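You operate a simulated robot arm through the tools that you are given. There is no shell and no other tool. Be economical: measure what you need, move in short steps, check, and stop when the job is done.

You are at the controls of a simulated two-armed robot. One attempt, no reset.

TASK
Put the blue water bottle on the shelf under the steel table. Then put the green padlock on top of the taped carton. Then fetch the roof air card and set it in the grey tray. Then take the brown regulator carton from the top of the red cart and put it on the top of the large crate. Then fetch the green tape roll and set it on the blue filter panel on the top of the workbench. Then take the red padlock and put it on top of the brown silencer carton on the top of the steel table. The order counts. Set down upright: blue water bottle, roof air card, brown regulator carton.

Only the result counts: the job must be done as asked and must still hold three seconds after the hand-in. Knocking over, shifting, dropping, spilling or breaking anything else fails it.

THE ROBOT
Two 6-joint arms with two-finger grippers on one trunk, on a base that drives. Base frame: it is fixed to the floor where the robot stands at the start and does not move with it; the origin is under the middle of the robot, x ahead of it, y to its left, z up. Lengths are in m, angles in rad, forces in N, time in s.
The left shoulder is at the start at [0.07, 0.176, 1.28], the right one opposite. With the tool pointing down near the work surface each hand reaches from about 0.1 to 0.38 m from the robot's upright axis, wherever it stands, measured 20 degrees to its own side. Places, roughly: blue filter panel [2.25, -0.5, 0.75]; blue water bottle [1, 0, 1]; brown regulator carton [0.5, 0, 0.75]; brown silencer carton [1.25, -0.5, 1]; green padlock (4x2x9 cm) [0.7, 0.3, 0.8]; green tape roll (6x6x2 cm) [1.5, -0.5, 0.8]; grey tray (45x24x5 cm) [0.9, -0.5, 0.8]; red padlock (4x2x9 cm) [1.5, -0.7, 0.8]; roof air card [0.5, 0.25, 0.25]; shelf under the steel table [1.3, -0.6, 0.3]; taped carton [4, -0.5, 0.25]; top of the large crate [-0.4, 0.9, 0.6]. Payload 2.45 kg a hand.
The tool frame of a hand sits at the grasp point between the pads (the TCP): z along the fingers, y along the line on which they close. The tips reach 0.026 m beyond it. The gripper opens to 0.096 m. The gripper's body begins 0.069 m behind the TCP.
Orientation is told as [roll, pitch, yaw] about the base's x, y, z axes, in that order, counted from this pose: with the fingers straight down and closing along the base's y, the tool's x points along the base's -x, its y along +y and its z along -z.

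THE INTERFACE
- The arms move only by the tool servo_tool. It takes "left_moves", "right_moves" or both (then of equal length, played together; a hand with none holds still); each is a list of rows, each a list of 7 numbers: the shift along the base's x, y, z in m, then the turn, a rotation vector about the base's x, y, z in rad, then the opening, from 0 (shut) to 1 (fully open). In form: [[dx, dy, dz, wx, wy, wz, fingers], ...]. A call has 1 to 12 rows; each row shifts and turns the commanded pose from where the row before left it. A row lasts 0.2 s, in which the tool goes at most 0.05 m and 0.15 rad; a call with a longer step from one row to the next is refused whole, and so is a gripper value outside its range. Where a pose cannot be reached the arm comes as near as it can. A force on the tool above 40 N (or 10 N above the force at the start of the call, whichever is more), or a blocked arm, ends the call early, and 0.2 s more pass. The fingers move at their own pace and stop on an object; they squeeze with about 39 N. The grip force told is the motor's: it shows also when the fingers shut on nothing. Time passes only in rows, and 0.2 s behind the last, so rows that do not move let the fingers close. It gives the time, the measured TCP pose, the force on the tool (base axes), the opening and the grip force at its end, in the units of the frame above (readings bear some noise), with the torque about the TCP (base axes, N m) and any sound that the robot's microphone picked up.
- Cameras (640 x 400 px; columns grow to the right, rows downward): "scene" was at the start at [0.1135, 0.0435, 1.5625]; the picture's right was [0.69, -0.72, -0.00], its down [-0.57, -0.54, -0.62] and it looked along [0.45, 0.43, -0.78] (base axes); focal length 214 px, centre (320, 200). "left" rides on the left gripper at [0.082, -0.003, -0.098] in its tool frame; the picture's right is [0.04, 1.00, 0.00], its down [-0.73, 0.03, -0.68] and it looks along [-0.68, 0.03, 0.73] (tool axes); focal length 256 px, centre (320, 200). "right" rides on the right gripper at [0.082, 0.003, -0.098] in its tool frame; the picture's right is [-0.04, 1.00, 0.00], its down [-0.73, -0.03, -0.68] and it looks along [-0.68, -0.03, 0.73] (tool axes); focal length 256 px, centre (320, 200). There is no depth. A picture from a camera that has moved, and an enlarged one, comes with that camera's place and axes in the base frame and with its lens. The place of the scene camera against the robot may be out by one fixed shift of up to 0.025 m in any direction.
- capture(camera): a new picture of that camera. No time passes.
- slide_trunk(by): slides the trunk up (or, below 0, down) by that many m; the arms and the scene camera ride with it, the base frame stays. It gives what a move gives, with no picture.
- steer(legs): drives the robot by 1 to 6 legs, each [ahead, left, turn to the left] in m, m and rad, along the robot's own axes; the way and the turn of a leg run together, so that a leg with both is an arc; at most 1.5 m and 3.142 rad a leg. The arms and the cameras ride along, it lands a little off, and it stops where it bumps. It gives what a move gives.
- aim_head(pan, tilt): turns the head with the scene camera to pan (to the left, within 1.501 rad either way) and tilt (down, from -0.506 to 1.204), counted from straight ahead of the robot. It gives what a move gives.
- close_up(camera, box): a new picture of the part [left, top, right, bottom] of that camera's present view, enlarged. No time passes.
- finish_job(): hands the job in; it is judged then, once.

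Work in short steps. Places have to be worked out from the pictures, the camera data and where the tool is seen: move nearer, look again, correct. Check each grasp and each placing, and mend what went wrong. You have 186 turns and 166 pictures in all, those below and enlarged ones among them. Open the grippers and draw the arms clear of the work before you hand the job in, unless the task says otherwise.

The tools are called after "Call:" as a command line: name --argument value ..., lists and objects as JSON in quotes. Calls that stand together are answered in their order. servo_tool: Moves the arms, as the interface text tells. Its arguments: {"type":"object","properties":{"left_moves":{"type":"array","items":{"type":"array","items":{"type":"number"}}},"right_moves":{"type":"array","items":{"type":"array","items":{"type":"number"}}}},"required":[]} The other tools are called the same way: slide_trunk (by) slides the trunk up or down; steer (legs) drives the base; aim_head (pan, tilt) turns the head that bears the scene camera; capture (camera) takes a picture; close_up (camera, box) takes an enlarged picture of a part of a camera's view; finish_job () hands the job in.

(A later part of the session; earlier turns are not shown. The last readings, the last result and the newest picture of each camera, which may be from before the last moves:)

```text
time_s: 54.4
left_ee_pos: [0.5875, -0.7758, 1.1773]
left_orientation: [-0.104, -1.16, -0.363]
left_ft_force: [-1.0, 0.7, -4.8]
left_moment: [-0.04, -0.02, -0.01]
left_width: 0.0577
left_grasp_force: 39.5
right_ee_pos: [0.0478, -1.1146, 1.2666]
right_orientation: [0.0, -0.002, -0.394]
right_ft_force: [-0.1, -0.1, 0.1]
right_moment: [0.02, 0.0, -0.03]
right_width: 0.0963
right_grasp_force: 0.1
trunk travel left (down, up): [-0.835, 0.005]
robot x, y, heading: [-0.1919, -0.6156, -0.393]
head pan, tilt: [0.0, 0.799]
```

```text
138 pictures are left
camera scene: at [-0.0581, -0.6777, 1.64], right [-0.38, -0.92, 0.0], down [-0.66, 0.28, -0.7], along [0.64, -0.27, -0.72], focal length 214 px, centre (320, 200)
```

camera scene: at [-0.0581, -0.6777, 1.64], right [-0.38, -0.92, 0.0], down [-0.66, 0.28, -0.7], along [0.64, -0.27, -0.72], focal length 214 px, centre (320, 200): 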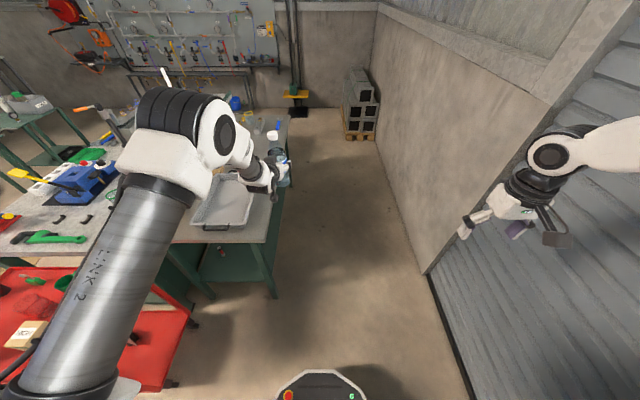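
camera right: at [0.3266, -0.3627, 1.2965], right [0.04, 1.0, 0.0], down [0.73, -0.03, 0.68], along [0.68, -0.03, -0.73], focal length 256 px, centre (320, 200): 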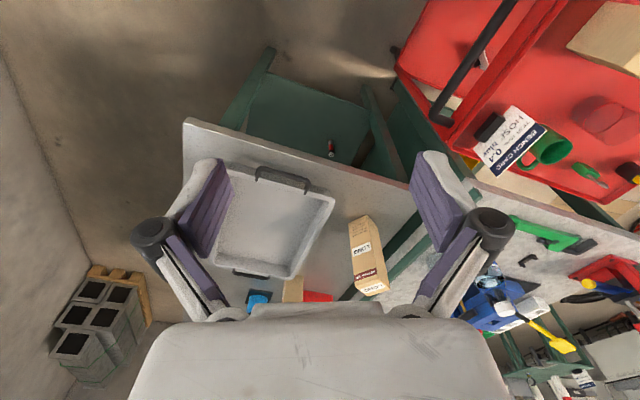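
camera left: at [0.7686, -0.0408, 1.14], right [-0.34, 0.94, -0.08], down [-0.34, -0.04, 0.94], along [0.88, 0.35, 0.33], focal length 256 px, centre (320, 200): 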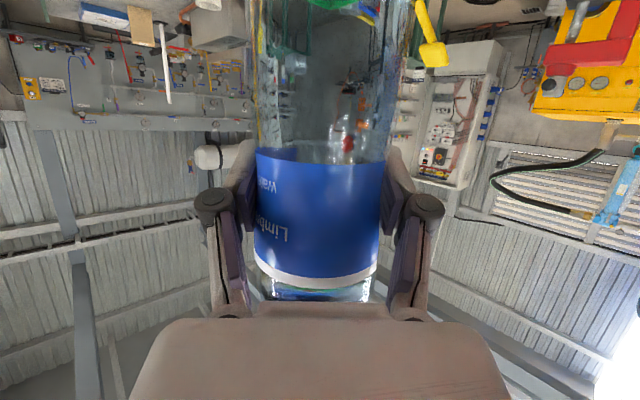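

The bottle is steady. I back 0.15 and strafe left 0.27 to line up with the shelf opening, then lower the trunk and look at the shelf.

Call:
steer --legs '[[-0.15, 0, 0], [0, 0.27, 0]]'

Call:
slide_trunk --by -0.65

Call:
aim_head --pan 0 --tilt 0.45

Call:
capture --camera "scene"

Call:
capture --camera "left"

```text
time_s: 57.3
left_ee_pos: [0.5513, -0.4689, 1.1779]
left_orientation: [-0.102, -1.16, -0.364]
left_ft_force: [0.1, 0.0, -4.0]
left_moment: [-0.01, 0.0, 0.01]
left_width: 0.0577
left_grasp_force: 38.8
right_ee_pos: [0.0119, -0.8094, 1.2663]
right_orientation: [0.002, -0.001, -0.391]
right_ft_force: [0.1, -0.1, 0.6]
right_moment: [0.01, 0.06, 0.0]
right_width: 0.0961
right_grasp_force: 0.1
trunk travel left (down, up): [-0.835, 0.005]
robot x, y, heading: [-0.2247, -0.3136, -0.396]
head pan, tilt: [0.0, 0.799]
```

```text
refused: -0.65 is not a number from -0.4 to 0.4
```

```text
time_s: 58.1
left_ee_pos: [0.5514, -0.4674, 1.1772]
left_orientation: [-0.106, -1.161, -0.36]
left_ft_force: [0.1, -0.3, -4.6]
left_moment: [0.05, 0.02, 0.02]
left_width: 0.0579
left_grasp_force: 38.6
right_ee_pos: [0.0124, -0.8071, 1.2671]
right_orientation: [-0.001, 0.0, -0.391]
right_ft_force: [0.3, 0.5, 0.6]
right_moment: [0.01, 0.0, 0.0]
right_width: 0.0958
right_grasp_force: 0.1
trunk travel left (down, up): [-0.835, 0.005]
robot x, y, heading: [-0.2249, -0.3103, -0.392]
head pan, tilt: [0.0, 0.45]
```

```text
137 pictures are left
camera scene: at [-0.0834, -0.3741, 1.6704], right [-0.38, -0.92, 0.0], down [-0.4, 0.17, -0.9], along [0.83, -0.34, -0.44], focal length 214 px, centre (320, 200)
```

scene: 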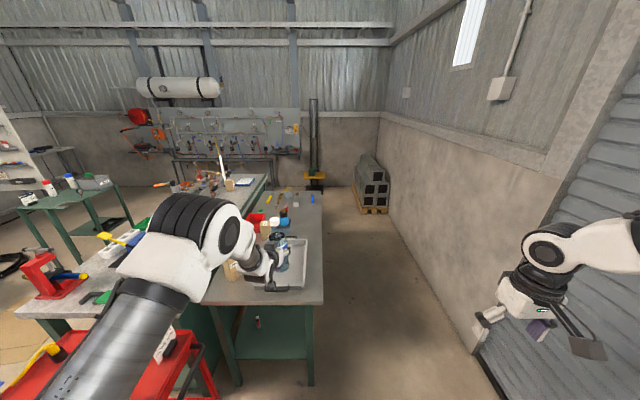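

```text
136 pictures are left
camera left: at [0.44, -0.4166, 1.1398], right [0.43, 0.9, -0.08], down [-0.27, 0.21, 0.94], along [0.86, -0.38, 0.33], focal length 256 px, centre (320, 200)
```

left: 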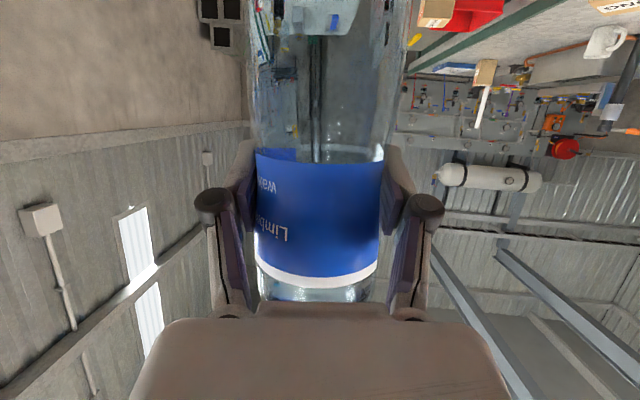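

Aligned (table axis e2≈-0.22) but close to the table edge, so I back 0.06 more and lower the trunk in two slides, then look.

Call:
steer --legs '[[-0.06, 0, 0]]'

Call:
slide_trunk --by -0.35

Call:
slide_trunk --by -0.3

Call:
capture --camera "scene"

Call:
capture --camera "left"

```text
time_s: 59.1
left_ee_pos: [0.5046, -0.447, 1.1698]
left_orientation: [-0.104, -1.152, -0.362]
left_ft_force: [1.8, -1.0, -5.1]
left_moment: [-0.02, -0.04, 0.02]
left_width: 0.0579
left_grasp_force: 39.0
right_ee_pos: [-0.0337, -0.7887, 1.2649]
right_orientation: [0.0, 0.009, -0.389]
right_ft_force: [0.9, -0.7, -0.2]
right_moment: [0.01, 0.08, -0.01]
right_width: 0.0959
right_grasp_force: 0.0
trunk travel left (down, up): [-0.835, 0.005]
robot x, y, heading: [-0.2773, -0.2891, -0.389]
head pan, tilt: [0.0, 0.45]
```

```text
time_s: 62.5
left_ee_pos: [0.4979, -0.4444, 0.8263]
left_orientation: [-0.106, -1.159, -0.361]
left_ft_force: [0.3, 0.3, -4.0]
left_moment: [-0.02, 0.0, 0.02]
left_width: 0.0577
left_grasp_force: 38.8
right_ee_pos: [-0.0419, -0.7838, 0.9174]
right_orientation: [0.001, 0.001, -0.389]
right_ft_force: [0.3, 0.0, 0.2]
right_moment: [0.04, 0.0, -0.01]
right_width: 0.0958
right_grasp_force: 0.0
trunk travel left (down, up): [-0.485, 0.355]
robot x, y, heading: [-0.2803, -0.2904, -0.391]
head pan, tilt: [0.0, 0.45]
```

```text
time_s: 65.5
left_ee_pos: [0.4971, -0.4444, 0.5264]
left_orientation: [-0.105, -1.159, -0.36]
left_ft_force: [-0.3, 0.3, -4.5]
left_moment: [-0.04, -0.04, 0.01]
left_width: 0.0578
left_grasp_force: 38.8
right_ee_pos: [-0.0417, -0.7848, 0.6172]
right_orientation: [-0.001, 0.0, -0.389]
right_ft_force: [0.0, 0.0, -0.9]
right_moment: [-0.03, 0.01, 0.02]
right_width: 0.0961
right_grasp_force: 0.0
trunk travel left (down, up): [-0.185, 0.655]
robot x, y, heading: [-0.2804, -0.2893, -0.39]
head pan, tilt: [0.0, 0.45]
```

```text
135 pictures are left
camera scene: at [-0.1388, -0.3524, 1.0206], right [-0.38, -0.92, 0.0], down [-0.4, 0.17, -0.9], along [0.83, -0.34, -0.44], focal length 214 px, centre (320, 200)
```

scene: 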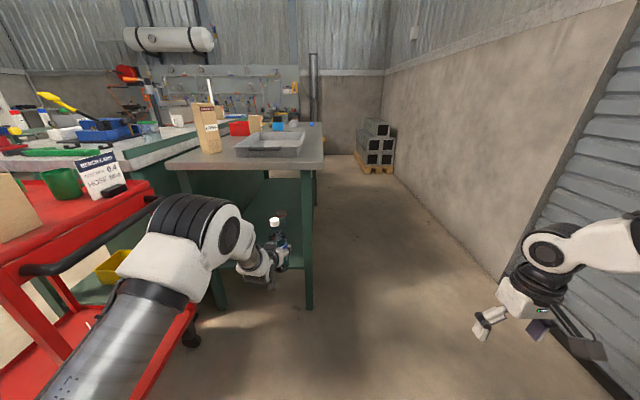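

```text
134 pictures are left
camera left: at [0.3849, -0.3936, 0.4898], right [0.42, 0.9, -0.08], down [-0.27, 0.21, 0.94], along [0.87, -0.38, 0.33], focal length 256 px, centre (320, 200)
```

left: 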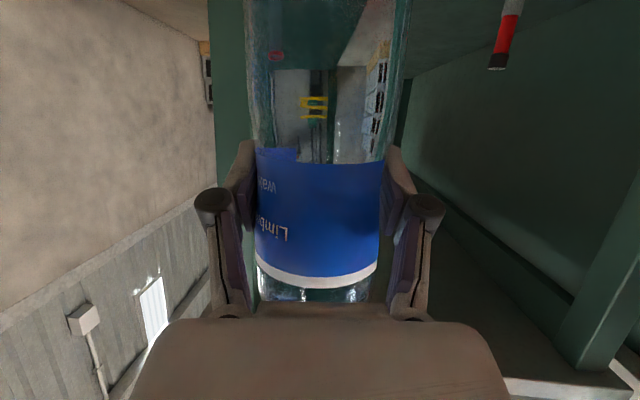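

Hand is at z 0.53 in front of the shelf opening. I zoom into the scene view to find the shelf's height.

Call:
close_up --camera "scene" --box '[150, 130, 350, 320]'

Call:
aim_head --pan 0.3 --tilt 0.3

Call:
capture --camera "right"

```text
2.11 times, centred on (250, 225) of scene
camera zoom: at [-0.1388, -0.3524, 1.0206], right [-0.38, -0.92, 0.0], down [-0.4, 0.17, -0.9], along [0.83, -0.34, -0.44], focal length 452 px, centre (467, 147)
```

zoom: 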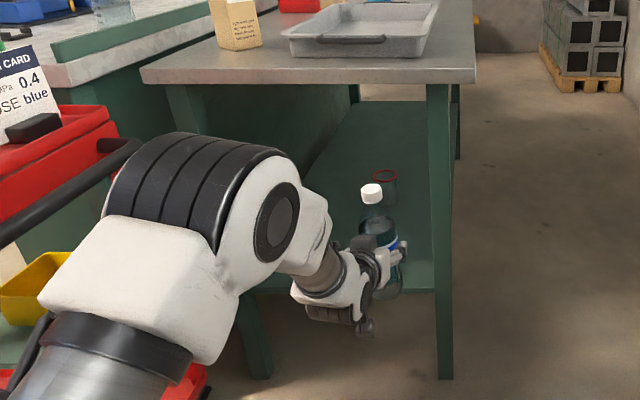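

```text
time_s: 66.3
left_ee_pos: [0.4962, -0.4455, 0.5245]
left_orientation: [-0.107, -1.159, -0.36]
left_ft_force: [-0.4, 0.0, -4.3]
left_moment: [0.01, -0.03, 0.01]
left_width: 0.0577
left_grasp_force: 38.9
right_ee_pos: [-0.0423, -0.7847, 0.6169]
right_orientation: [0.0, 0.001, -0.389]
right_ft_force: [0.3, 0.4, -0.5]
right_moment: [0.02, -0.01, 0.03]
right_width: 0.096
right_grasp_force: 0.0
trunk travel left (down, up): [-0.185, 0.655]
robot x, y, heading: [-0.2823, -0.2899, -0.392]
head pan, tilt: [0.3, 0.3]
```

```text
132 pictures are left
camera right: at [-0.1153, -0.7496, 0.7161], right [0.42, 0.91, 0.0], down [0.67, -0.31, 0.68], along [0.62, -0.28, -0.73], focal length 256 px, centre (320, 200)
```

right: 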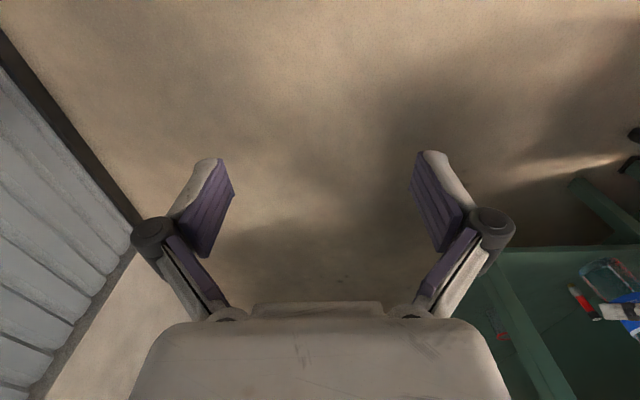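

Shelf is at z≈0.285 and free between e1 0.8–1.05 in front of a glass; leg at e2≈-0.38. I shift right 0.03 for cart clearance and drive 0.26 forward, then look.

Call:
steer --legs '[[0, -0.03, 0], [0.26, 0, 0]]'

Call:
capture --camera "scene"

Call:
capture --camera "left"

```text
time_s: 68.6
left_ee_pos: [0.7265, -0.5682, 0.5249]
left_orientation: [-0.105, -1.159, -0.359]
left_ft_force: [-0.1, 0.3, -4.5]
left_moment: [-0.02, -0.05, -0.02]
left_width: 0.0577
left_grasp_force: 39.0
right_ee_pos: [0.1888, -0.9097, 0.6161]
right_orientation: [-0.001, 0.002, -0.387]
right_ft_force: [0.9, 0.3, -0.1]
right_moment: [-0.05, 0.0, -0.01]
right_width: 0.096
right_grasp_force: 0.1
trunk travel left (down, up): [-0.185, 0.655]
robot x, y, heading: [-0.0502, -0.4183, -0.386]
head pan, tilt: [0.3, 0.3]
```

```text
131 pictures are left
camera scene: at [0.0991, -0.4511, 1.0343], right [-0.09, -1.0, 0.0], down [-0.3, 0.03, -0.95], along [0.95, -0.08, -0.3], focal length 214 px, centre (320, 200)
```

scene: 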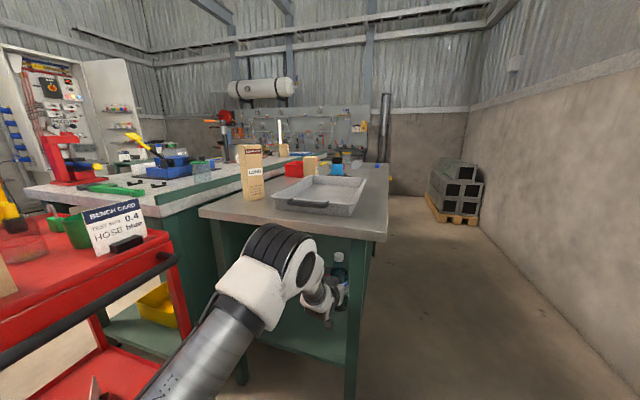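

```text
130 pictures are left
camera left: at [0.6146, -0.5173, 0.4892], right [0.42, 0.9, -0.08], down [-0.27, 0.21, 0.94], along [0.87, -0.38, 0.33], focal length 256 px, centre (320, 200)
```

left: 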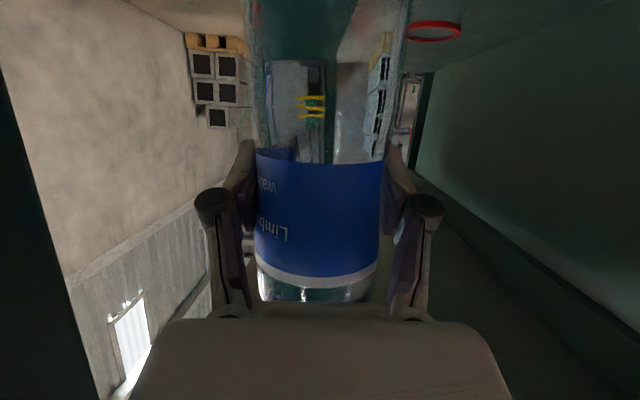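

The bottle is over the shelf with room all around. I lower the trunk 0.085, then read forces.

Call:
slide_trunk --by -0.085

Call:
slide_trunk --by -0.012

Call:
slide_trunk --by -0.008

```text
time_s: 69.8
left_ee_pos: [0.7273, -0.5677, 0.4402]
left_orientation: [-0.105, -1.161, -0.36]
left_ft_force: [0.0, -0.9, -4.2]
left_moment: [0.01, 0.03, -0.01]
left_width: 0.0579
left_grasp_force: 39.0
right_ee_pos: [0.1884, -0.9085, 0.5316]
right_orientation: [0.001, 0.001, -0.388]
right_ft_force: [1.1, 0.2, -1.0]
right_moment: [0.0, -0.02, -0.03]
right_width: 0.0959
right_grasp_force: 0.1
trunk travel left (down, up): [-0.1, 0.74]
robot x, y, heading: [-0.0515, -0.4163, -0.39]
head pan, tilt: [0.3, 0.3]
```

```text
time_s: 70.4
left_ee_pos: [0.7259, -0.5684, 0.4295]
left_orientation: [-0.104, -1.16, -0.357]
left_ft_force: [0.8, -1.1, -4.4]
left_moment: [-0.01, 0.01, 0.04]
left_width: 0.0579
left_grasp_force: 38.5
right_ee_pos: [0.1891, -0.9088, 0.5196]
right_orientation: [0.0, 0.002, -0.388]
right_ft_force: [-0.4, -0.3, 1.6]
right_moment: [-0.02, 0.02, -0.02]
right_width: 0.0958
right_grasp_force: 0.1
trunk travel left (down, up): [-0.088, 0.752]
robot x, y, heading: [-0.0489, -0.4151, -0.389]
head pan, tilt: [0.3, 0.3]
```

```text
time_s: 71.0
left_ee_pos: [0.727, -0.5673, 0.4213]
left_orientation: [-0.104, -1.16, -0.357]
left_ft_force: [-0.5, 0.4, -4.0]
left_moment: [0.0, 0.01, -0.01]
left_width: 0.0579
left_grasp_force: 38.6
right_ee_pos: [0.1892, -0.9117, 0.5124]
right_orientation: [0.001, -0.002, -0.388]
right_ft_force: [-0.3, 0.0, -0.3]
right_moment: [0.0, -0.01, 0.0]
right_width: 0.0963
right_grasp_force: 0.1
trunk travel left (down, up): [-0.08, 0.76]
robot x, y, heading: [-0.0504, -0.4114, -0.391]
head pan, tilt: [0.3, 0.3]
```

No contact yet (force still -4). I keep lowering in small steps.

Call:
slide_trunk --by -0.008

Call:
slide_trunk --by -0.006

Call:
capture --camera "scene"

```text
time_s: 71.6
left_ee_pos: [0.7269, -0.5684, 0.4122]
left_orientation: [-0.105, -1.159, -0.359]
left_ft_force: [0.2, 0.1, -3.7]
left_moment: [0.02, -0.01, 0.01]
left_width: 0.0576
left_grasp_force: 38.9
right_ee_pos: [0.1885, -0.9099, 0.505]
right_orientation: [0.001, 0.001, -0.389]
right_ft_force: [0.9, 0.0, 0.1]
right_moment: [0.02, 0.03, 0.0]
right_width: 0.0959
right_grasp_force: 0.0
trunk travel left (down, up): [-0.072, 0.768]
robot x, y, heading: [-0.0502, -0.4138, -0.387]
head pan, tilt: [0.3, 0.3]
```

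```text
time_s: 72.1
left_ee_pos: [0.7265, -0.567, 0.4073]
left_orientation: [-0.105, -1.159, -0.357]
left_ft_force: [0.1, 1.0, -3.6]
left_moment: [0.01, 0.01, 0.0]
left_width: 0.0577
left_grasp_force: 39.2
right_ee_pos: [0.1895, -0.9096, 0.4999]
right_orientation: [0.001, 0.002, -0.387]
right_ft_force: [-0.3, -0.2, 0.0]
right_moment: [-0.01, -0.01, -0.01]
right_width: 0.0964
right_grasp_force: 0.0
trunk travel left (down, up): [-0.066, 0.774]
robot x, y, heading: [-0.0529, -0.415, -0.382]
head pan, tilt: [0.3, 0.3]
```

```text
129 pictures are left
camera scene: at [0.0985, -0.4508, 0.9155], right [-0.09, -1.0, 0.0], down [-0.3, 0.03, -0.96], along [0.95, -0.08, -0.3], focal length 214 px, centre (320, 200)
```

scene: 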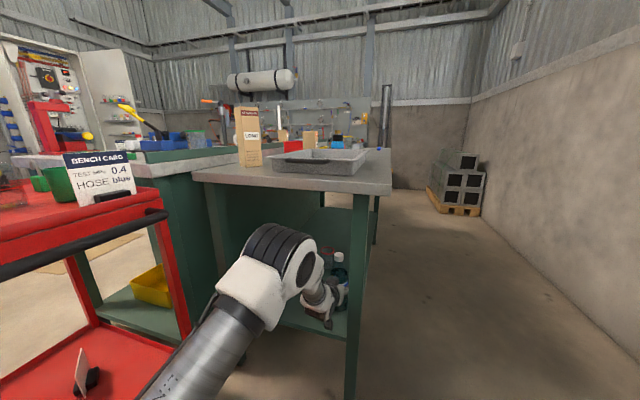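

Still no contact. I zoom in on the bottle to judge the gap.

Call:
close_up --camera "scene" --box '[280, 220, 380, 350]'

Call:
slide_trunk --by -0.006

Call:
slide_trunk --by -0.005

```text
3.08 times, centred on (330, 285) of scene
camera zoom: at [0.0985, -0.4508, 0.9155], right [-0.09, -1.0, 0.0], down [-0.3, 0.03, -0.96], along [0.95, -0.08, -0.3], focal length 660 px, centre (289, -62)
```

zoom: 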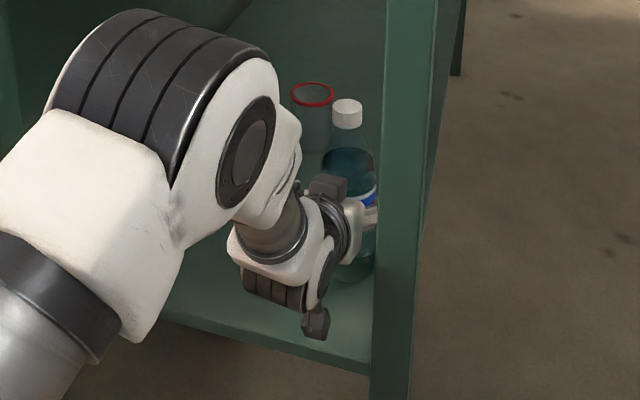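

```text
time_s: 72.7
left_ee_pos: [0.7261, -0.5677, 0.3999]
left_orientation: [-0.103, -1.158, -0.358]
left_ft_force: [0.1, -0.4, -4.4]
left_moment: [0.02, -0.01, -0.02]
left_width: 0.0579
left_grasp_force: 38.7
right_ee_pos: [0.1898, -0.9087, 0.4907]
right_orientation: [0.0, 0.0, -0.389]
right_ft_force: [-0.8, -0.3, -0.2]
right_moment: [0.01, 0.03, -0.02]
right_width: 0.0959
right_grasp_force: 0.1
trunk travel left (down, up): [-0.06, 0.78]
robot x, y, heading: [-0.048, -0.4159, -0.386]
head pan, tilt: [0.3, 0.3]
```

```text
time_s: 73.2
left_ee_pos: [0.7253, -0.5671, 0.396]
left_orientation: [-0.106, -1.159, -0.358]
left_ft_force: [0.3, -0.4, -4.0]
left_moment: [-0.01, -0.01, -0.01]
left_width: 0.0578
left_grasp_force: 38.7
right_ee_pos: [0.1891, -0.9092, 0.487]
right_orientation: [0.001, -0.001, -0.387]
right_ft_force: [-0.1, 0.6, 0.8]
right_moment: [-0.04, -0.02, -0.02]
right_width: 0.0961
right_grasp_force: 0.1
trunk travel left (down, up): [-0.055, 0.785]
robot x, y, heading: [-0.0511, -0.4133, -0.389]
head pan, tilt: [0.3, 0.3]
```

No contact yet; continuing downward in 8 mm steps.

Call:
slide_trunk --by -0.008

Call:
slide_trunk --by -0.008

Call:
slide_trunk --by -0.006

Call:
close_up --camera "scene" --box '[280, 220, 380, 350]'

```text
time_s: 73.8
left_ee_pos: [0.727, -0.5666, 0.3882]
left_orientation: [-0.105, -1.159, -0.358]
left_ft_force: [0.0, -0.6, -3.5]
left_moment: [0.01, -0.04, -0.04]
left_width: 0.0578
left_grasp_force: 39.5
right_ee_pos: [0.1884, -0.9102, 0.4793]
right_orientation: [-0.001, -0.001, -0.388]
right_ft_force: [0.4, -0.3, -0.1]
right_moment: [0.02, 0.03, -0.01]
right_width: 0.0961
right_grasp_force: 0.1
trunk travel left (down, up): [-0.047, 0.793]
robot x, y, heading: [-0.0493, -0.4141, -0.388]
head pan, tilt: [0.3, 0.3]
```

```text
time_s: 74.4
left_ee_pos: [0.7267, -0.5689, 0.387]
left_orientation: [-0.104, -1.172, -0.359]
left_ft_force: [2.0, -3.5, 22.0]
left_moment: [0.33, -0.41, -0.06]
left_width: 0.0581
left_grasp_force: 39.1
right_ee_pos: [0.1877, -0.9091, 0.4721]
right_orientation: [0.001, -0.003, -0.388]
right_ft_force: [0.7, -0.2, 0.1]
right_moment: [0.02, -0.03, 0.0]
right_width: 0.0961
right_grasp_force: 0.1
trunk travel left (down, up): [-0.039, 0.801]
robot x, y, heading: [-0.0522, -0.4136, -0.382]
head pan, tilt: [0.3, 0.3]
```

```text
time_s: 74.9
left_ee_pos: [0.7253, -0.5675, 0.3754]
left_orientation: [-0.103, -1.159, -0.36]
left_ft_force: [0.3, -3.3, 13.4]
left_moment: [0.22, -0.17, -0.06]
left_width: 0.0581
left_grasp_force: 38.8
right_ee_pos: [0.1875, -0.9095, 0.466]
right_orientation: [0.001, -0.001, -0.387]
right_ft_force: [-0.5, -0.4, 0.3]
right_moment: [-0.04, 0.0, -0.02]
right_width: 0.0958
right_grasp_force: 0.0
trunk travel left (down, up): [-0.033, 0.807]
robot x, y, heading: [-0.0502, -0.4157, -0.388]
head pan, tilt: [0.3, 0.3]
```

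```text
3.08 times, centred on (330, 285) of scene
camera zoom: at [0.0967, -0.4506, 0.8826], right [-0.09, -1.0, 0.0], down [-0.29, 0.03, -0.96], along [0.95, -0.08, -0.29], focal length 660 px, centre (289, -62)
```

zoom: 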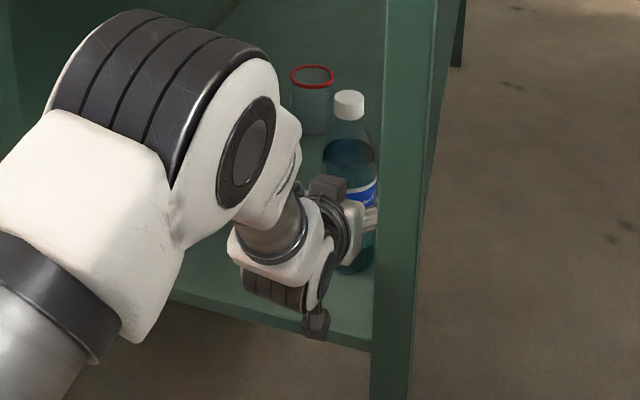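

Contact with the shelf is clear (force went from -4 to +13 N) and the bottle stands. I open the hand and look.

Call:
servo_tool --left_moves '[[0, 0, 0.002, 0, 0, 0, 0.7], [0, 0, 0, 0, 0, 0, 1], [0, 0, 0, 0, 0, 0, 1], [0, 0, 0, 0, 0, 0, 1]]'

Call:
capture --camera "left"

```text
time_s: 75.9
left_ee_pos: [0.7273, -0.5674, 0.3773]
left_orientation: [-0.105, -1.158, -0.358]
left_ft_force: [-0.3, 0.8, 0.2]
left_moment: [-0.01, -0.02, 0.0]
left_width: 0.096
left_grasp_force: 0.2
right_ee_pos: [0.189, -0.909, 0.4654]
right_orientation: [0.0, 0.001, -0.387]
right_ft_force: [-0.3, -0.6, 0.0]
right_moment: [-0.03, -0.01, 0.02]
right_width: 0.0958
right_grasp_force: 0.1
trunk travel left (down, up): [-0.033, 0.807]
robot x, y, heading: [-0.0483, -0.4168, -0.387]
head pan, tilt: [0.3, 0.3]
```

```text
126 pictures are left
camera left: at [0.6141, -0.5168, 0.3401], right [0.42, 0.9, -0.08], down [-0.27, 0.21, 0.94], along [0.87, -0.38, 0.33], focal length 256 px, centre (320, 200)
```

left: 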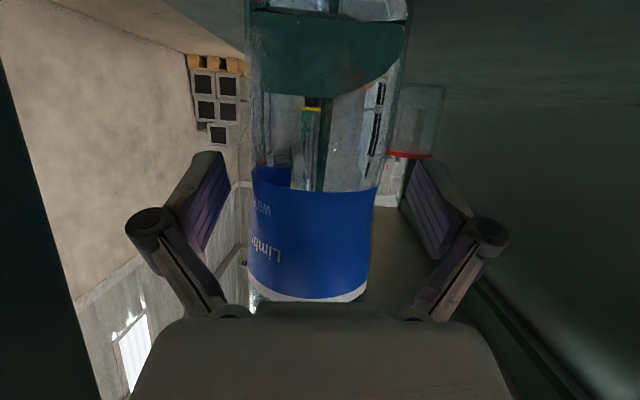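

The bottle stands upright and both fingers are clear. I drive straight back 0.3.

Call:
steer --legs '[[-0.3, 0, 0]]'

Call:
aim_head --pan 0.25 --tilt 0.4

Call:
capture --camera "scene"

```text
time_s: 78.0
left_ee_pos: [0.4473, -0.4517, 0.3765]
left_orientation: [-0.106, -1.16, -0.356]
left_ft_force: [-0.2, 0.2, -0.7]
left_moment: [-0.01, -0.01, 0.0]
left_width: 0.096
left_grasp_force: 0.1
right_ee_pos: [-0.0904, -0.7947, 0.4646]
right_orientation: [-0.001, 0.0, -0.389]
right_ft_force: [0.5, 0.4, -0.2]
right_moment: [0.0, 0.01, 0.01]
right_width: 0.0961
right_grasp_force: 0.1
trunk travel left (down, up): [-0.033, 0.807]
robot x, y, heading: [-0.3311, -0.2999, -0.39]
head pan, tilt: [0.3, 0.3]
```

```text
time_s: 78.6
left_ee_pos: [0.4471, -0.4529, 0.3778]
left_orientation: [-0.105, -1.159, -0.357]
left_ft_force: [1.7, -0.2, -0.5]
left_moment: [0.02, 0.01, 0.0]
left_width: 0.0961
left_grasp_force: 0.0
right_ee_pos: [-0.0903, -0.7951, 0.4654]
right_orientation: [0.0, 0.002, -0.387]
right_ft_force: [-1.1, 0.0, 0.4]
right_moment: [-0.03, 0.01, 0.0]
right_width: 0.0961
right_grasp_force: 0.1
trunk travel left (down, up): [-0.033, 0.807]
robot x, y, heading: [-0.3272, -0.2999, -0.387]
head pan, tilt: [0.25, 0.4]
```

```text
125 pictures are left
camera scene: at [-0.1829, -0.3412, 0.8733], right [-0.14, -0.99, 0.0], down [-0.39, 0.05, -0.92], along [0.91, -0.13, -0.39], focal length 214 px, centre (320, 200)
```

scene: 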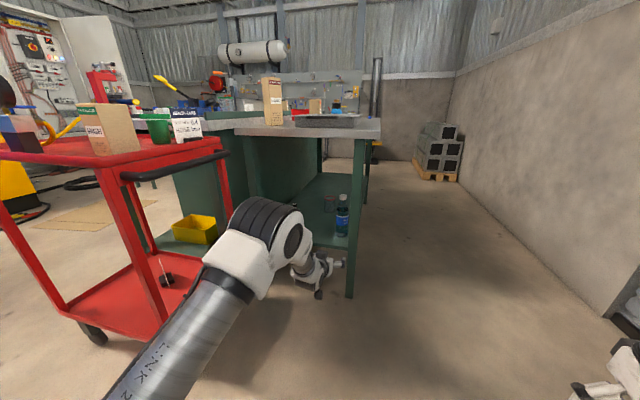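

Task 1 looks done: the bottle stands on the shelf. Next, the green padlock on the cart; I raise the trunk and look left to measure cart, crate and the gap between them.

Call:
slide_trunk --by 0.4

Call:
slide_trunk --by 0.38

Call:
aim_head --pan 1.1 --tilt 0.8

Call:
capture --camera "scene"

```text
time_s: 82.5
left_ee_pos: [0.4462, -0.4525, 0.776]
left_orientation: [-0.104, -1.158, -0.358]
left_ft_force: [0.6, -0.4, 1.0]
left_moment: [0.01, -0.02, 0.02]
left_width: 0.096
left_grasp_force: 0.0
right_ee_pos: [-0.0899, -0.7957, 0.8652]
right_orientation: [0.0, 0.0, -0.388]
right_ft_force: [-0.4, -0.4, 0.8]
right_moment: [-0.04, -0.03, 0.01]
right_width: 0.0959
right_grasp_force: 0.0
trunk travel left (down, up): [-0.433, 0.407]
robot x, y, heading: [-0.3286, -0.3028, -0.389]
head pan, tilt: [0.25, 0.4]
```

```text
time_s: 86.1
left_ee_pos: [0.4485, -0.4533, 1.1565]
left_orientation: [-0.105, -1.16, -0.357]
left_ft_force: [0.7, -0.3, 0.1]
left_moment: [0.03, -0.02, -0.04]
left_width: 0.0961
left_grasp_force: 0.0
right_ee_pos: [-0.0902, -0.7958, 1.245]
right_orientation: [0.001, -0.001, -0.386]
right_ft_force: [-0.2, 0.3, 0.6]
right_moment: [0.0, 0.0, 0.02]
right_width: 0.0958
right_grasp_force: 0.1
trunk travel left (down, up): [-0.813, 0.027]
robot x, y, heading: [-0.3277, -0.3007, -0.388]
head pan, tilt: [0.25, 0.4]
```

```text
time_s: 87.3
left_ee_pos: [0.4476, -0.4531, 1.1566]
left_orientation: [-0.105, -1.159, -0.358]
left_ft_force: [-0.8, 0.9, 0.4]
left_moment: [-0.01, 0.02, 0.02]
left_width: 0.096
left_grasp_force: 0.1
right_ee_pos: [-0.0905, -0.7954, 1.2454]
right_orientation: [-0.001, 0.0, -0.387]
right_ft_force: [0.1, -0.4, 0.1]
right_moment: [-0.01, 0.02, 0.0]
right_width: 0.0958
right_grasp_force: 0.0
trunk travel left (down, up): [-0.813, 0.027]
robot x, y, heading: [-0.3282, -0.3042, -0.388]
head pan, tilt: [1.1, 0.799]
```

```text
124 pictures are left
camera scene: at [-0.2135, -0.276, 1.6182], right [0.65, -0.76, 0.0], down [-0.54, -0.47, -0.7], along [0.53, 0.46, -0.72], focal length 214 px, centre (320, 200)
```

scene: 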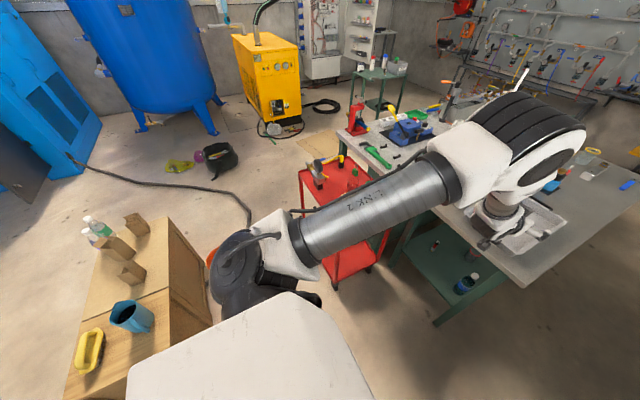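

Crate's right face lies at e1≈-0.54 and the cart's near edge at ≈0.29, so the robot fits between. Padlock ≈(0.74, 0.28). I drive forward 0.12, then strafe left 0.8 to stand in front of the cart.

Call:
steer --legs '[[0.1, 0, 0], [0, 0.4, 0], [0, 0.4, 0]]'

Call:
aim_head --pan -0.1 --tilt 0.9

Call:
capture --camera "scene"

Call:
capture --camera "left"

```text
time_s: 92.7
left_ee_pos: [0.8407, 0.2562, 1.1574]
left_orientation: [-0.102, -1.162, -0.354]
left_ft_force: [0.0, 0.2, 0.8]
left_moment: [-0.03, 0.0, 0.03]
left_width: 0.0963
left_grasp_force: 0.0
right_ee_pos: [0.3046, -0.0871, 1.2451]
right_orientation: [0.002, 0.001, -0.383]
right_ft_force: [-0.3, 0.0, 0.6]
right_moment: [0.02, 0.0, -0.01]
right_width: 0.0959
right_grasp_force: 0.0
trunk travel left (down, up): [-0.813, 0.027]
robot x, y, heading: [0.0659, 0.4059, -0.378]
head pan, tilt: [1.1, 0.799]
```

```text
time_s: 94.1
left_ee_pos: [0.8415, 0.2603, 1.1561]
left_orientation: [-0.104, -1.159, -0.35]
left_ft_force: [1.1, 0.1, 0.7]
left_moment: [0.0, -0.01, 0.0]
left_width: 0.0959
left_grasp_force: 0.0
right_ee_pos: [0.3048, -0.0848, 1.2455]
right_orientation: [-0.002, 0.0, -0.382]
right_ft_force: [0.4, -0.2, 0.5]
right_moment: [-0.01, 0.01, 0.0]
right_width: 0.0958
right_grasp_force: 0.2
trunk travel left (down, up): [-0.813, 0.027]
robot x, y, heading: [0.0648, 0.4058, -0.383]
head pan, tilt: [-0.099, 0.901]
```

```text
123 pictures are left
camera scene: at [0.1861, 0.3457, 1.6103], right [-0.46, -0.89, 0.0], down [-0.69, 0.36, -0.62], along [0.55, -0.29, -0.78], focal length 214 px, centre (320, 200)
```

scene: 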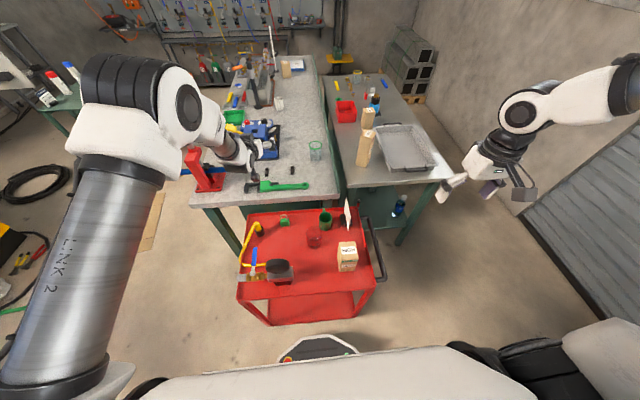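

```text
122 pictures are left
camera left: at [0.7286, 0.3092, 1.1202], right [0.42, 0.91, -0.08], down [-0.27, 0.21, 0.94], along [0.87, -0.37, 0.33], focal length 256 px, centre (320, 200)
```

left: 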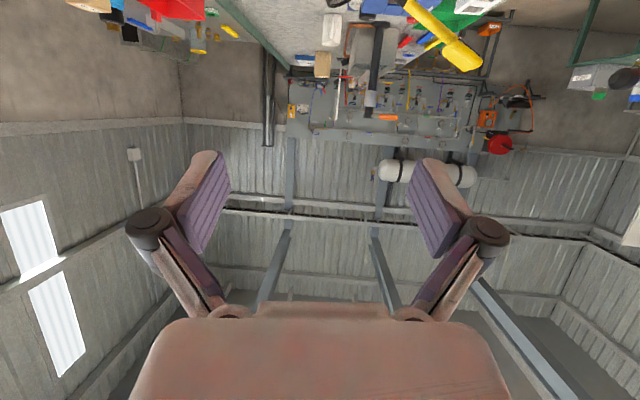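

Great view: the padlock stands on the cart at ≈(0.76, 0.24). I move forward 0.05 and un-pitch the left hand above it, then look with the hand camera.

Call:
steer --legs '[[0.04, 0, 0]]'

Call:
servo_tool --left_moves '[[-0.03, 0.008, 0, 0.059, 0.127, -0.011, 1], [-0.03, 0.008, 0, 0.059, 0.127, -0.011, 1], [-0.03, 0.008, 0, 0.059, 0.127, -0.011, 1], [-0.03, 0.008, 0, 0.059, 0.127, -0.011, 1], [-0.03, 0.008, 0, 0.03, 0.064, 0, 1]]'

Call:
capture --camera "left"

```text
time_s: 94.9
left_ee_pos: [0.8708, 0.2462, 1.1628]
left_orientation: [-0.106, -1.167, -0.354]
left_ft_force: [-0.6, 0.1, -0.5]
left_moment: [0.0, 0.04, 0.02]
left_width: 0.0959
left_grasp_force: 0.0
right_ee_pos: [0.335, -0.0964, 1.2495]
right_orientation: [0.0, -0.008, -0.381]
right_ft_force: [-1.4, 0.6, 0.2]
right_moment: [-0.03, -0.07, 0.0]
right_width: 0.096
right_grasp_force: 0.0
trunk travel left (down, up): [-0.813, 0.027]
robot x, y, heading: [0.1009, 0.3914, -0.382]
head pan, tilt: [-0.099, 0.901]
```

```text
time_s: 96.1
left_ee_pos: [0.7262, 0.2854, 1.1593]
left_orientation: [-0.063, -0.533, -0.428]
left_ft_force: [-0.3, 0.6, 0.5]
left_moment: [-0.03, -0.05, 0.02]
left_width: 0.0959
left_grasp_force: 0.0
right_ee_pos: [0.339, -0.1001, 1.2456]
right_orientation: [0.001, -0.003, -0.383]
right_ft_force: [-0.4, 0.9, -0.6]
right_moment: [0.02, -0.03, 0.04]
right_width: 0.0961
right_grasp_force: 0.1
trunk travel left (down, up): [-0.813, 0.027]
robot x, y, heading: [0.1016, 0.3943, -0.381]
head pan, tilt: [-0.099, 0.901]
```

```text
121 pictures are left
camera left: at [0.6179, 0.3391, 1.2017], right [0.41, 0.91, -0.07], down [0.29, -0.05, 0.95], along [0.86, -0.42, -0.29], focal length 256 px, centre (320, 200)
```

left: 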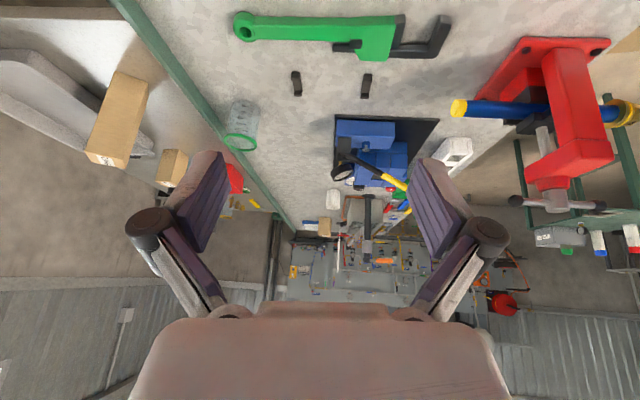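

All rows reachable. I lower the trunk 0.22 and un-pitch a bit more, pulling back, so the hand camera sees the padlock.

Call:
servo_tool --left_moves '[[-0.025, 0.01, 0, 0.059, 0.127, -0.011, 1], [-0.025, 0.01, 0, 0.059, 0.127, -0.011, 1]]'

Call:
slide_trunk --by -0.2

Call:
capture --camera "left"

Call:
capture --camera "scene"

```text
time_s: 96.7
left_ee_pos: [0.6781, 0.3048, 1.1566]
left_orientation: [-0.07, -0.247, -0.448]
left_ft_force: [-1.0, -0.3, -0.1]
left_moment: [-0.02, -0.04, 0.01]
left_width: 0.0961
left_grasp_force: 0.0
right_ee_pos: [0.3405, -0.0995, 1.245]
right_orientation: [0.0, 0.0, -0.384]
right_ft_force: [0.4, -0.6, -0.1]
right_moment: [0.01, -0.02, -0.04]
right_width: 0.0961
right_grasp_force: 0.0
trunk travel left (down, up): [-0.813, 0.027]
robot x, y, heading: [0.0995, 0.3921, -0.382]
head pan, tilt: [-0.099, 0.901]
```

```text
time_s: 98.9
left_ee_pos: [0.6788, 0.3045, 0.9578]
left_orientation: [-0.07, -0.248, -0.449]
left_ft_force: [0.7, 0.1, 0.4]
left_moment: [-0.01, -0.03, -0.02]
left_width: 0.0959
left_grasp_force: 0.1
right_ee_pos: [0.3426, -0.0995, 1.0467]
right_orientation: [0.001, -0.002, -0.382]
right_ft_force: [0.0, 0.3, 0.1]
right_moment: [0.02, -0.03, 0.03]
right_width: 0.0962
right_grasp_force: 0.0
trunk travel left (down, up): [-0.613, 0.227]
robot x, y, heading: [0.1006, 0.3984, -0.384]
head pan, tilt: [-0.099, 0.901]
```

```text
120 pictures are left
camera left: at [0.5879, 0.3533, 1.0313], right [0.41, 0.91, -0.08], down [0.52, -0.17, 0.84], along [0.75, -0.39, -0.54], focal length 256 px, centre (320, 200)
```

left: 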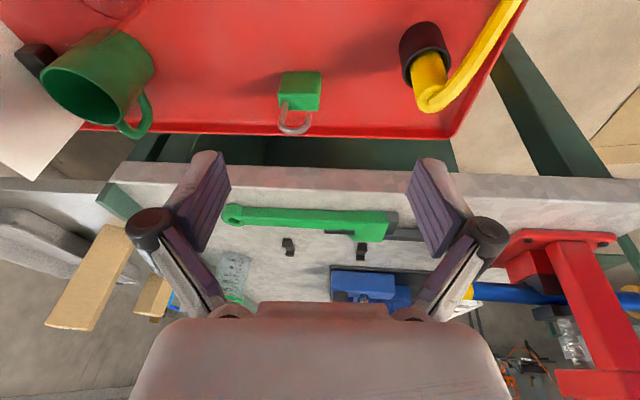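

```text
119 pictures are left
camera scene: at [0.223, 0.3304, 1.4103], right [-0.46, -0.89, 0.0], down [-0.69, 0.36, -0.62], along [0.55, -0.29, -0.78], focal length 214 px, centre (320, 200)
```

scene: 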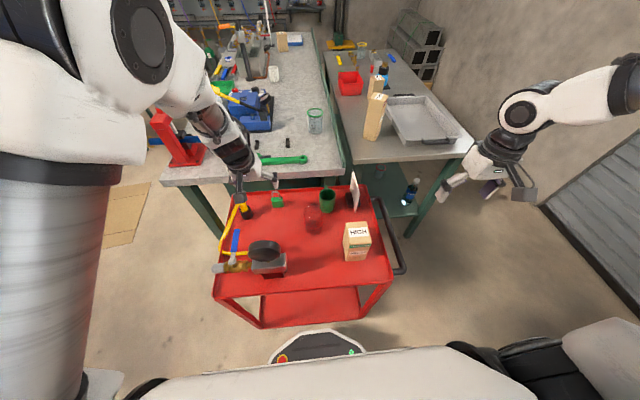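

Padlock stands at ≈(0.757, 0.225) with its 4 cm width along the finger closing line; cart top z≈0.71. I strafe right 0.04 and advance the hand ~0.09 above it, then check.

Call:
steer --legs '[[0, -0.045, 0]]'

Call:
servo_tool --left_moves '[[0.025, -0.01, 0, 0, 0, 0, 1], [0.025, -0.01, 0, 0, 0, 0, 1], [0.025, -0.01, 0, 0, 0, 0, 1], [0.018, -0.007, 0, 0, 0, 0, 1]]'

Call:
slide_trunk --by -0.1

Call:
capture --camera "left"

```text
time_s: 99.8
left_ee_pos: [0.6631, 0.2652, 0.9569]
left_orientation: [-0.072, -0.25, -0.445]
left_ft_force: [0.3, -0.4, -0.6]
left_moment: [0.01, -0.02, -0.01]
left_width: 0.0958
left_grasp_force: 0.0
right_ee_pos: [0.3261, -0.1398, 1.0472]
right_orientation: [-0.002, -0.001, -0.381]
right_ft_force: [-0.4, -0.2, -0.5]
right_moment: [-0.04, 0.04, -0.04]
right_width: 0.0959
right_grasp_force: 0.1
trunk travel left (down, up): [-0.613, 0.227]
robot x, y, heading: [0.0872, 0.3515, -0.383]
head pan, tilt: [-0.099, 0.901]
```

```text
time_s: 100.8
left_ee_pos: [0.7579, 0.2255, 0.9569]
left_orientation: [-0.071, -0.248, -0.448]
left_ft_force: [0.1, 0.7, -0.1]
left_moment: [-0.01, 0.02, -0.03]
left_width: 0.0961
left_grasp_force: 0.2
right_ee_pos: [0.3267, -0.1419, 1.0455]
right_orientation: [0.001, 0.001, -0.382]
right_ft_force: [-0.3, -0.5, 0.3]
right_moment: [-0.02, 0.0, -0.03]
right_width: 0.0958
right_grasp_force: 0.1
trunk travel left (down, up): [-0.613, 0.227]
robot x, y, heading: [0.0856, 0.3524, -0.384]
head pan, tilt: [-0.099, 0.901]
```

```text
time_s: 102.1
left_ee_pos: [0.7554, 0.2241, 0.8575]
left_orientation: [-0.068, -0.25, -0.447]
left_ft_force: [0.1, -0.5, 0.4]
left_moment: [0.0, 0.01, -0.01]
left_width: 0.096
left_grasp_force: 0.0
right_ee_pos: [0.3259, -0.141, 0.9452]
right_orientation: [-0.001, 0.0, -0.382]
right_ft_force: [-0.6, 0.9, -0.3]
right_moment: [0.02, -0.03, 0.01]
right_width: 0.0959
right_grasp_force: 0.1
trunk travel left (down, up): [-0.513, 0.327]
robot x, y, heading: [0.0845, 0.3493, -0.382]
head pan, tilt: [-0.099, 0.901]
```

```text
118 pictures are left
camera left: at [0.6645, 0.2744, 0.9318], right [0.41, 0.91, -0.08], down [0.52, -0.17, 0.84], along [0.75, -0.38, -0.54], focal length 256 px, centre (320, 200)
```

left: 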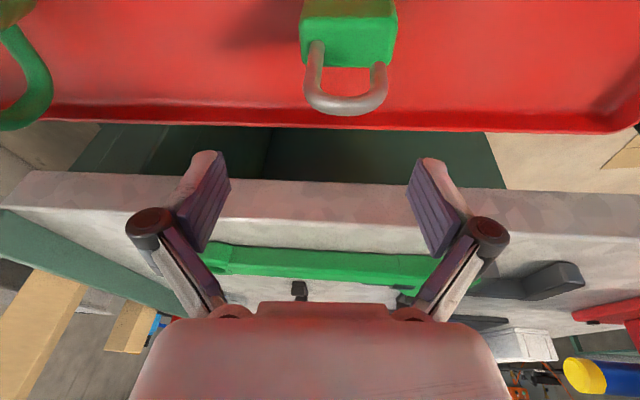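

The padlock is at ≈(0.74, 0.247): I correct by (-0.014, +0.022), lower 0.08 and check again.

Call:
servo_tool --left_moves '[[-0.014, 0.022, 0, 0, 0, 0, 1]]'

Call:
slide_trunk --by -0.07

Call:
capture --camera "left"

Call:
close_up --camera "scene" --box '[180, 130, 340, 230]'

```text
time_s: 102.5
left_ee_pos: [0.7418, 0.2472, 0.8589]
left_orientation: [-0.069, -0.25, -0.448]
left_ft_force: [-0.5, 0.6, 0.2]
left_moment: [0.0, 0.01, -0.02]
left_width: 0.096
left_grasp_force: 0.1
right_ee_pos: [0.3256, -0.1409, 0.9453]
right_orientation: [-0.001, -0.003, -0.383]
right_ft_force: [-0.9, 0.7, -0.8]
right_moment: [0.0, -0.04, 0.02]
right_width: 0.0959
right_grasp_force: 0.1
trunk travel left (down, up): [-0.513, 0.327]
robot x, y, heading: [0.0852, 0.3547, -0.382]
head pan, tilt: [-0.099, 0.901]
```

```text
time_s: 103.5
left_ee_pos: [0.7469, 0.2471, 0.7985]
left_orientation: [-0.072, -0.269, -0.446]
left_ft_force: [-2.5, -0.9, 21.2]
left_moment: [0.17, 0.51, 0.06]
left_width: 0.0959
left_grasp_force: 0.1
right_ee_pos: [0.3258, -0.1409, 0.8779]
right_orientation: [0.0, -0.002, -0.381]
right_ft_force: [-0.1, 0.1, 0.2]
right_moment: [0.01, 0.05, 0.01]
right_width: 0.0957
right_grasp_force: 0.1
trunk travel left (down, up): [-0.446, 0.394]
robot x, y, heading: [0.0829, 0.3511, -0.384]
head pan, tilt: [-0.099, 0.901]
stopped: the force on the tool passed its limit at 44 N (the readings are from after the stop); the commanded pose is now the measured one
```

```text
117 pictures are left
camera left: at [0.6536, 0.2956, 0.8711], right [0.41, 0.91, -0.08], down [0.51, -0.16, 0.85], along [0.75, -0.39, -0.53], focal length 256 px, centre (320, 200)
```

left: 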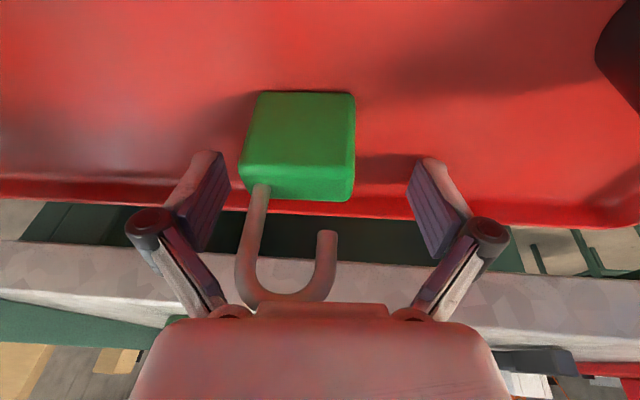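

```text
4.00 times, centred on (260, 180) of scene
camera zoom: at [0.2056, 0.2895, 1.2429], right [-0.46, -0.89, 0.0], down [-0.69, 0.36, -0.62], along [0.55, -0.29, -0.78], focal length 858 px, centre (560, 280)
```

zoom: 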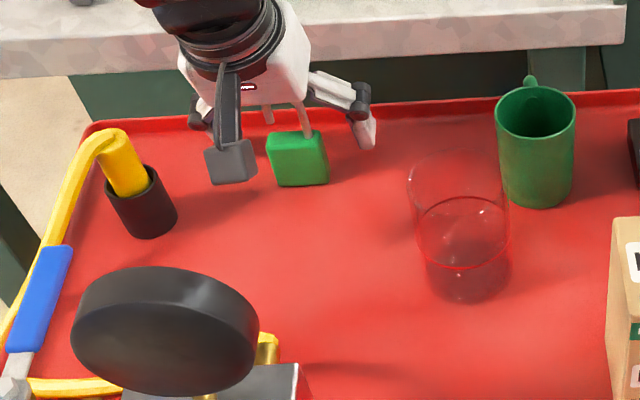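

The palm touched the shackle top, so the padlock body is already between the fingers (cart top is higher than thought, ~0.77). I raise 8 mm, centre by -0.012 along the closing line, and close.

Call:
slide_trunk --by 0.01

Call:
servo_tool --left_moves '[[-0.005, -0.011, 0, 0, 0, 0, 1], [0, 0, 0, 0, 0, 0, 0.6], [0, 0, 0, 0, 0, 0, 0.2], [0, 0, 0, 0, 0, 0, 0.2], [0, 0, 0, 0, 0, 0, 0.2]]'

Call:
capture --camera "left"

```text
time_s: 104.1
left_ee_pos: [0.7453, 0.2465, 0.8061]
left_orientation: [-0.071, -0.26, -0.447]
left_ft_force: [0.2, 0.1, -0.5]
left_moment: [0.03, -0.01, -0.02]
left_width: 0.0958
left_grasp_force: 0.1
right_ee_pos: [0.3258, -0.1413, 0.8883]
right_orientation: [0.0, 0.0, -0.381]
right_ft_force: [0.3, 0.5, -0.2]
right_moment: [0.0, -0.02, 0.01]
right_width: 0.0961
right_grasp_force: 0.1
trunk travel left (down, up): [-0.456, 0.384]
robot x, y, heading: [0.0863, 0.3506, -0.381]
head pan, tilt: [-0.099, 0.901]
```

```text
time_s: 105.3
left_ee_pos: [0.7403, 0.2351, 0.809]
left_orientation: [-0.07, -0.269, -0.447]
left_ft_force: [5.8, 9.2, 26.0]
left_moment: [0.78, -0.28, -0.07]
left_width: 0.0261
left_grasp_force: 5.4
right_ee_pos: [0.3248, -0.1401, 0.8888]
right_orientation: [0.001, -0.004, -0.381]
right_ft_force: [-0.5, -0.1, 1.0]
right_moment: [0.01, 0.01, 0.01]
right_width: 0.0958
right_grasp_force: 0.0
trunk travel left (down, up): [-0.456, 0.384]
robot x, y, heading: [0.0871, 0.3512, -0.384]
head pan, tilt: [-0.099, 0.901]
```

```text
115 pictures are left
camera left: at [0.6474, 0.286, 0.8818], right [0.41, 0.91, -0.08], down [0.51, -0.16, 0.85], along [0.75, -0.39, -0.53], focal length 256 px, centre (320, 200)
```

left: 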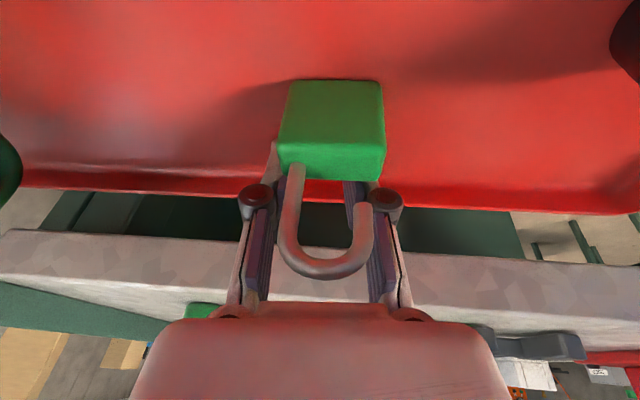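

The fingers closed on/around the shackle rather than the body and are prying, so I reopen, rise a little, and look.

Call:
servo_tool --left_moves '[[0, 0, 0, 0, 0, 0, 0.6], [0, 0, 0, 0, 0, 0, 1], [0, 0, 0, 0, 0, 0, 1], [0, 0, 0.015, 0, 0, 0, 1]]'

Call:
capture --camera "left"

Call:
close_up --camera "scene" --box '[220, 130, 300, 180]'

```text
time_s: 106.3
left_ee_pos: [0.7403, 0.2351, 0.8209]
left_orientation: [-0.072, -0.26, -0.445]
left_ft_force: [-0.5, 0.1, -0.2]
left_moment: [0.0, 0.0, -0.03]
left_width: 0.096
left_grasp_force: 0.0
right_ee_pos: [0.3261, -0.1416, 0.8888]
right_orientation: [0.001, 0.0, -0.382]
right_ft_force: [0.0, -0.7, -0.7]
right_moment: [0.01, 0.04, 0.01]
right_width: 0.096
right_grasp_force: 0.1
trunk travel left (down, up): [-0.456, 0.384]
robot x, y, heading: [0.0867, 0.3498, -0.379]
head pan, tilt: [-0.099, 0.901]
```

```text
114 pictures are left
camera left: at [0.6481, 0.285, 0.8944], right [0.41, 0.91, -0.08], down [0.52, -0.16, 0.84], along [0.75, -0.39, -0.53], focal length 256 px, centre (320, 200)
```

left: 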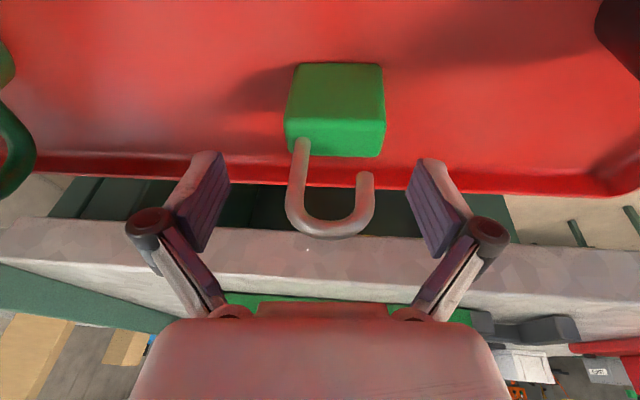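

```text
8.00 times, centred on (260, 155) of scene
camera zoom: at [0.206, 0.2895, 1.253], right [-0.46, -0.89, 0.0], down [-0.69, 0.36, -0.62], along [0.55, -0.29, -0.78], focal length 1716 px, centre (800, 560)
```

zoom: 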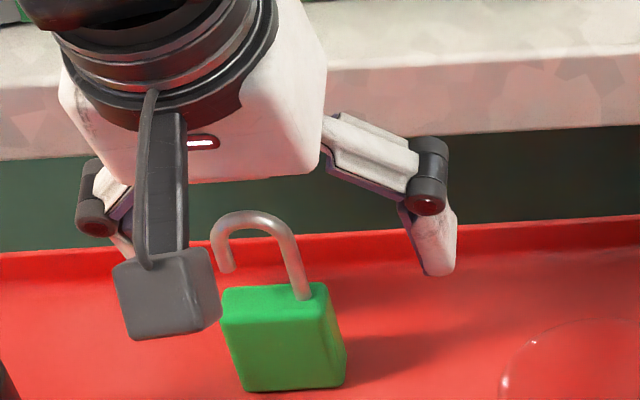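

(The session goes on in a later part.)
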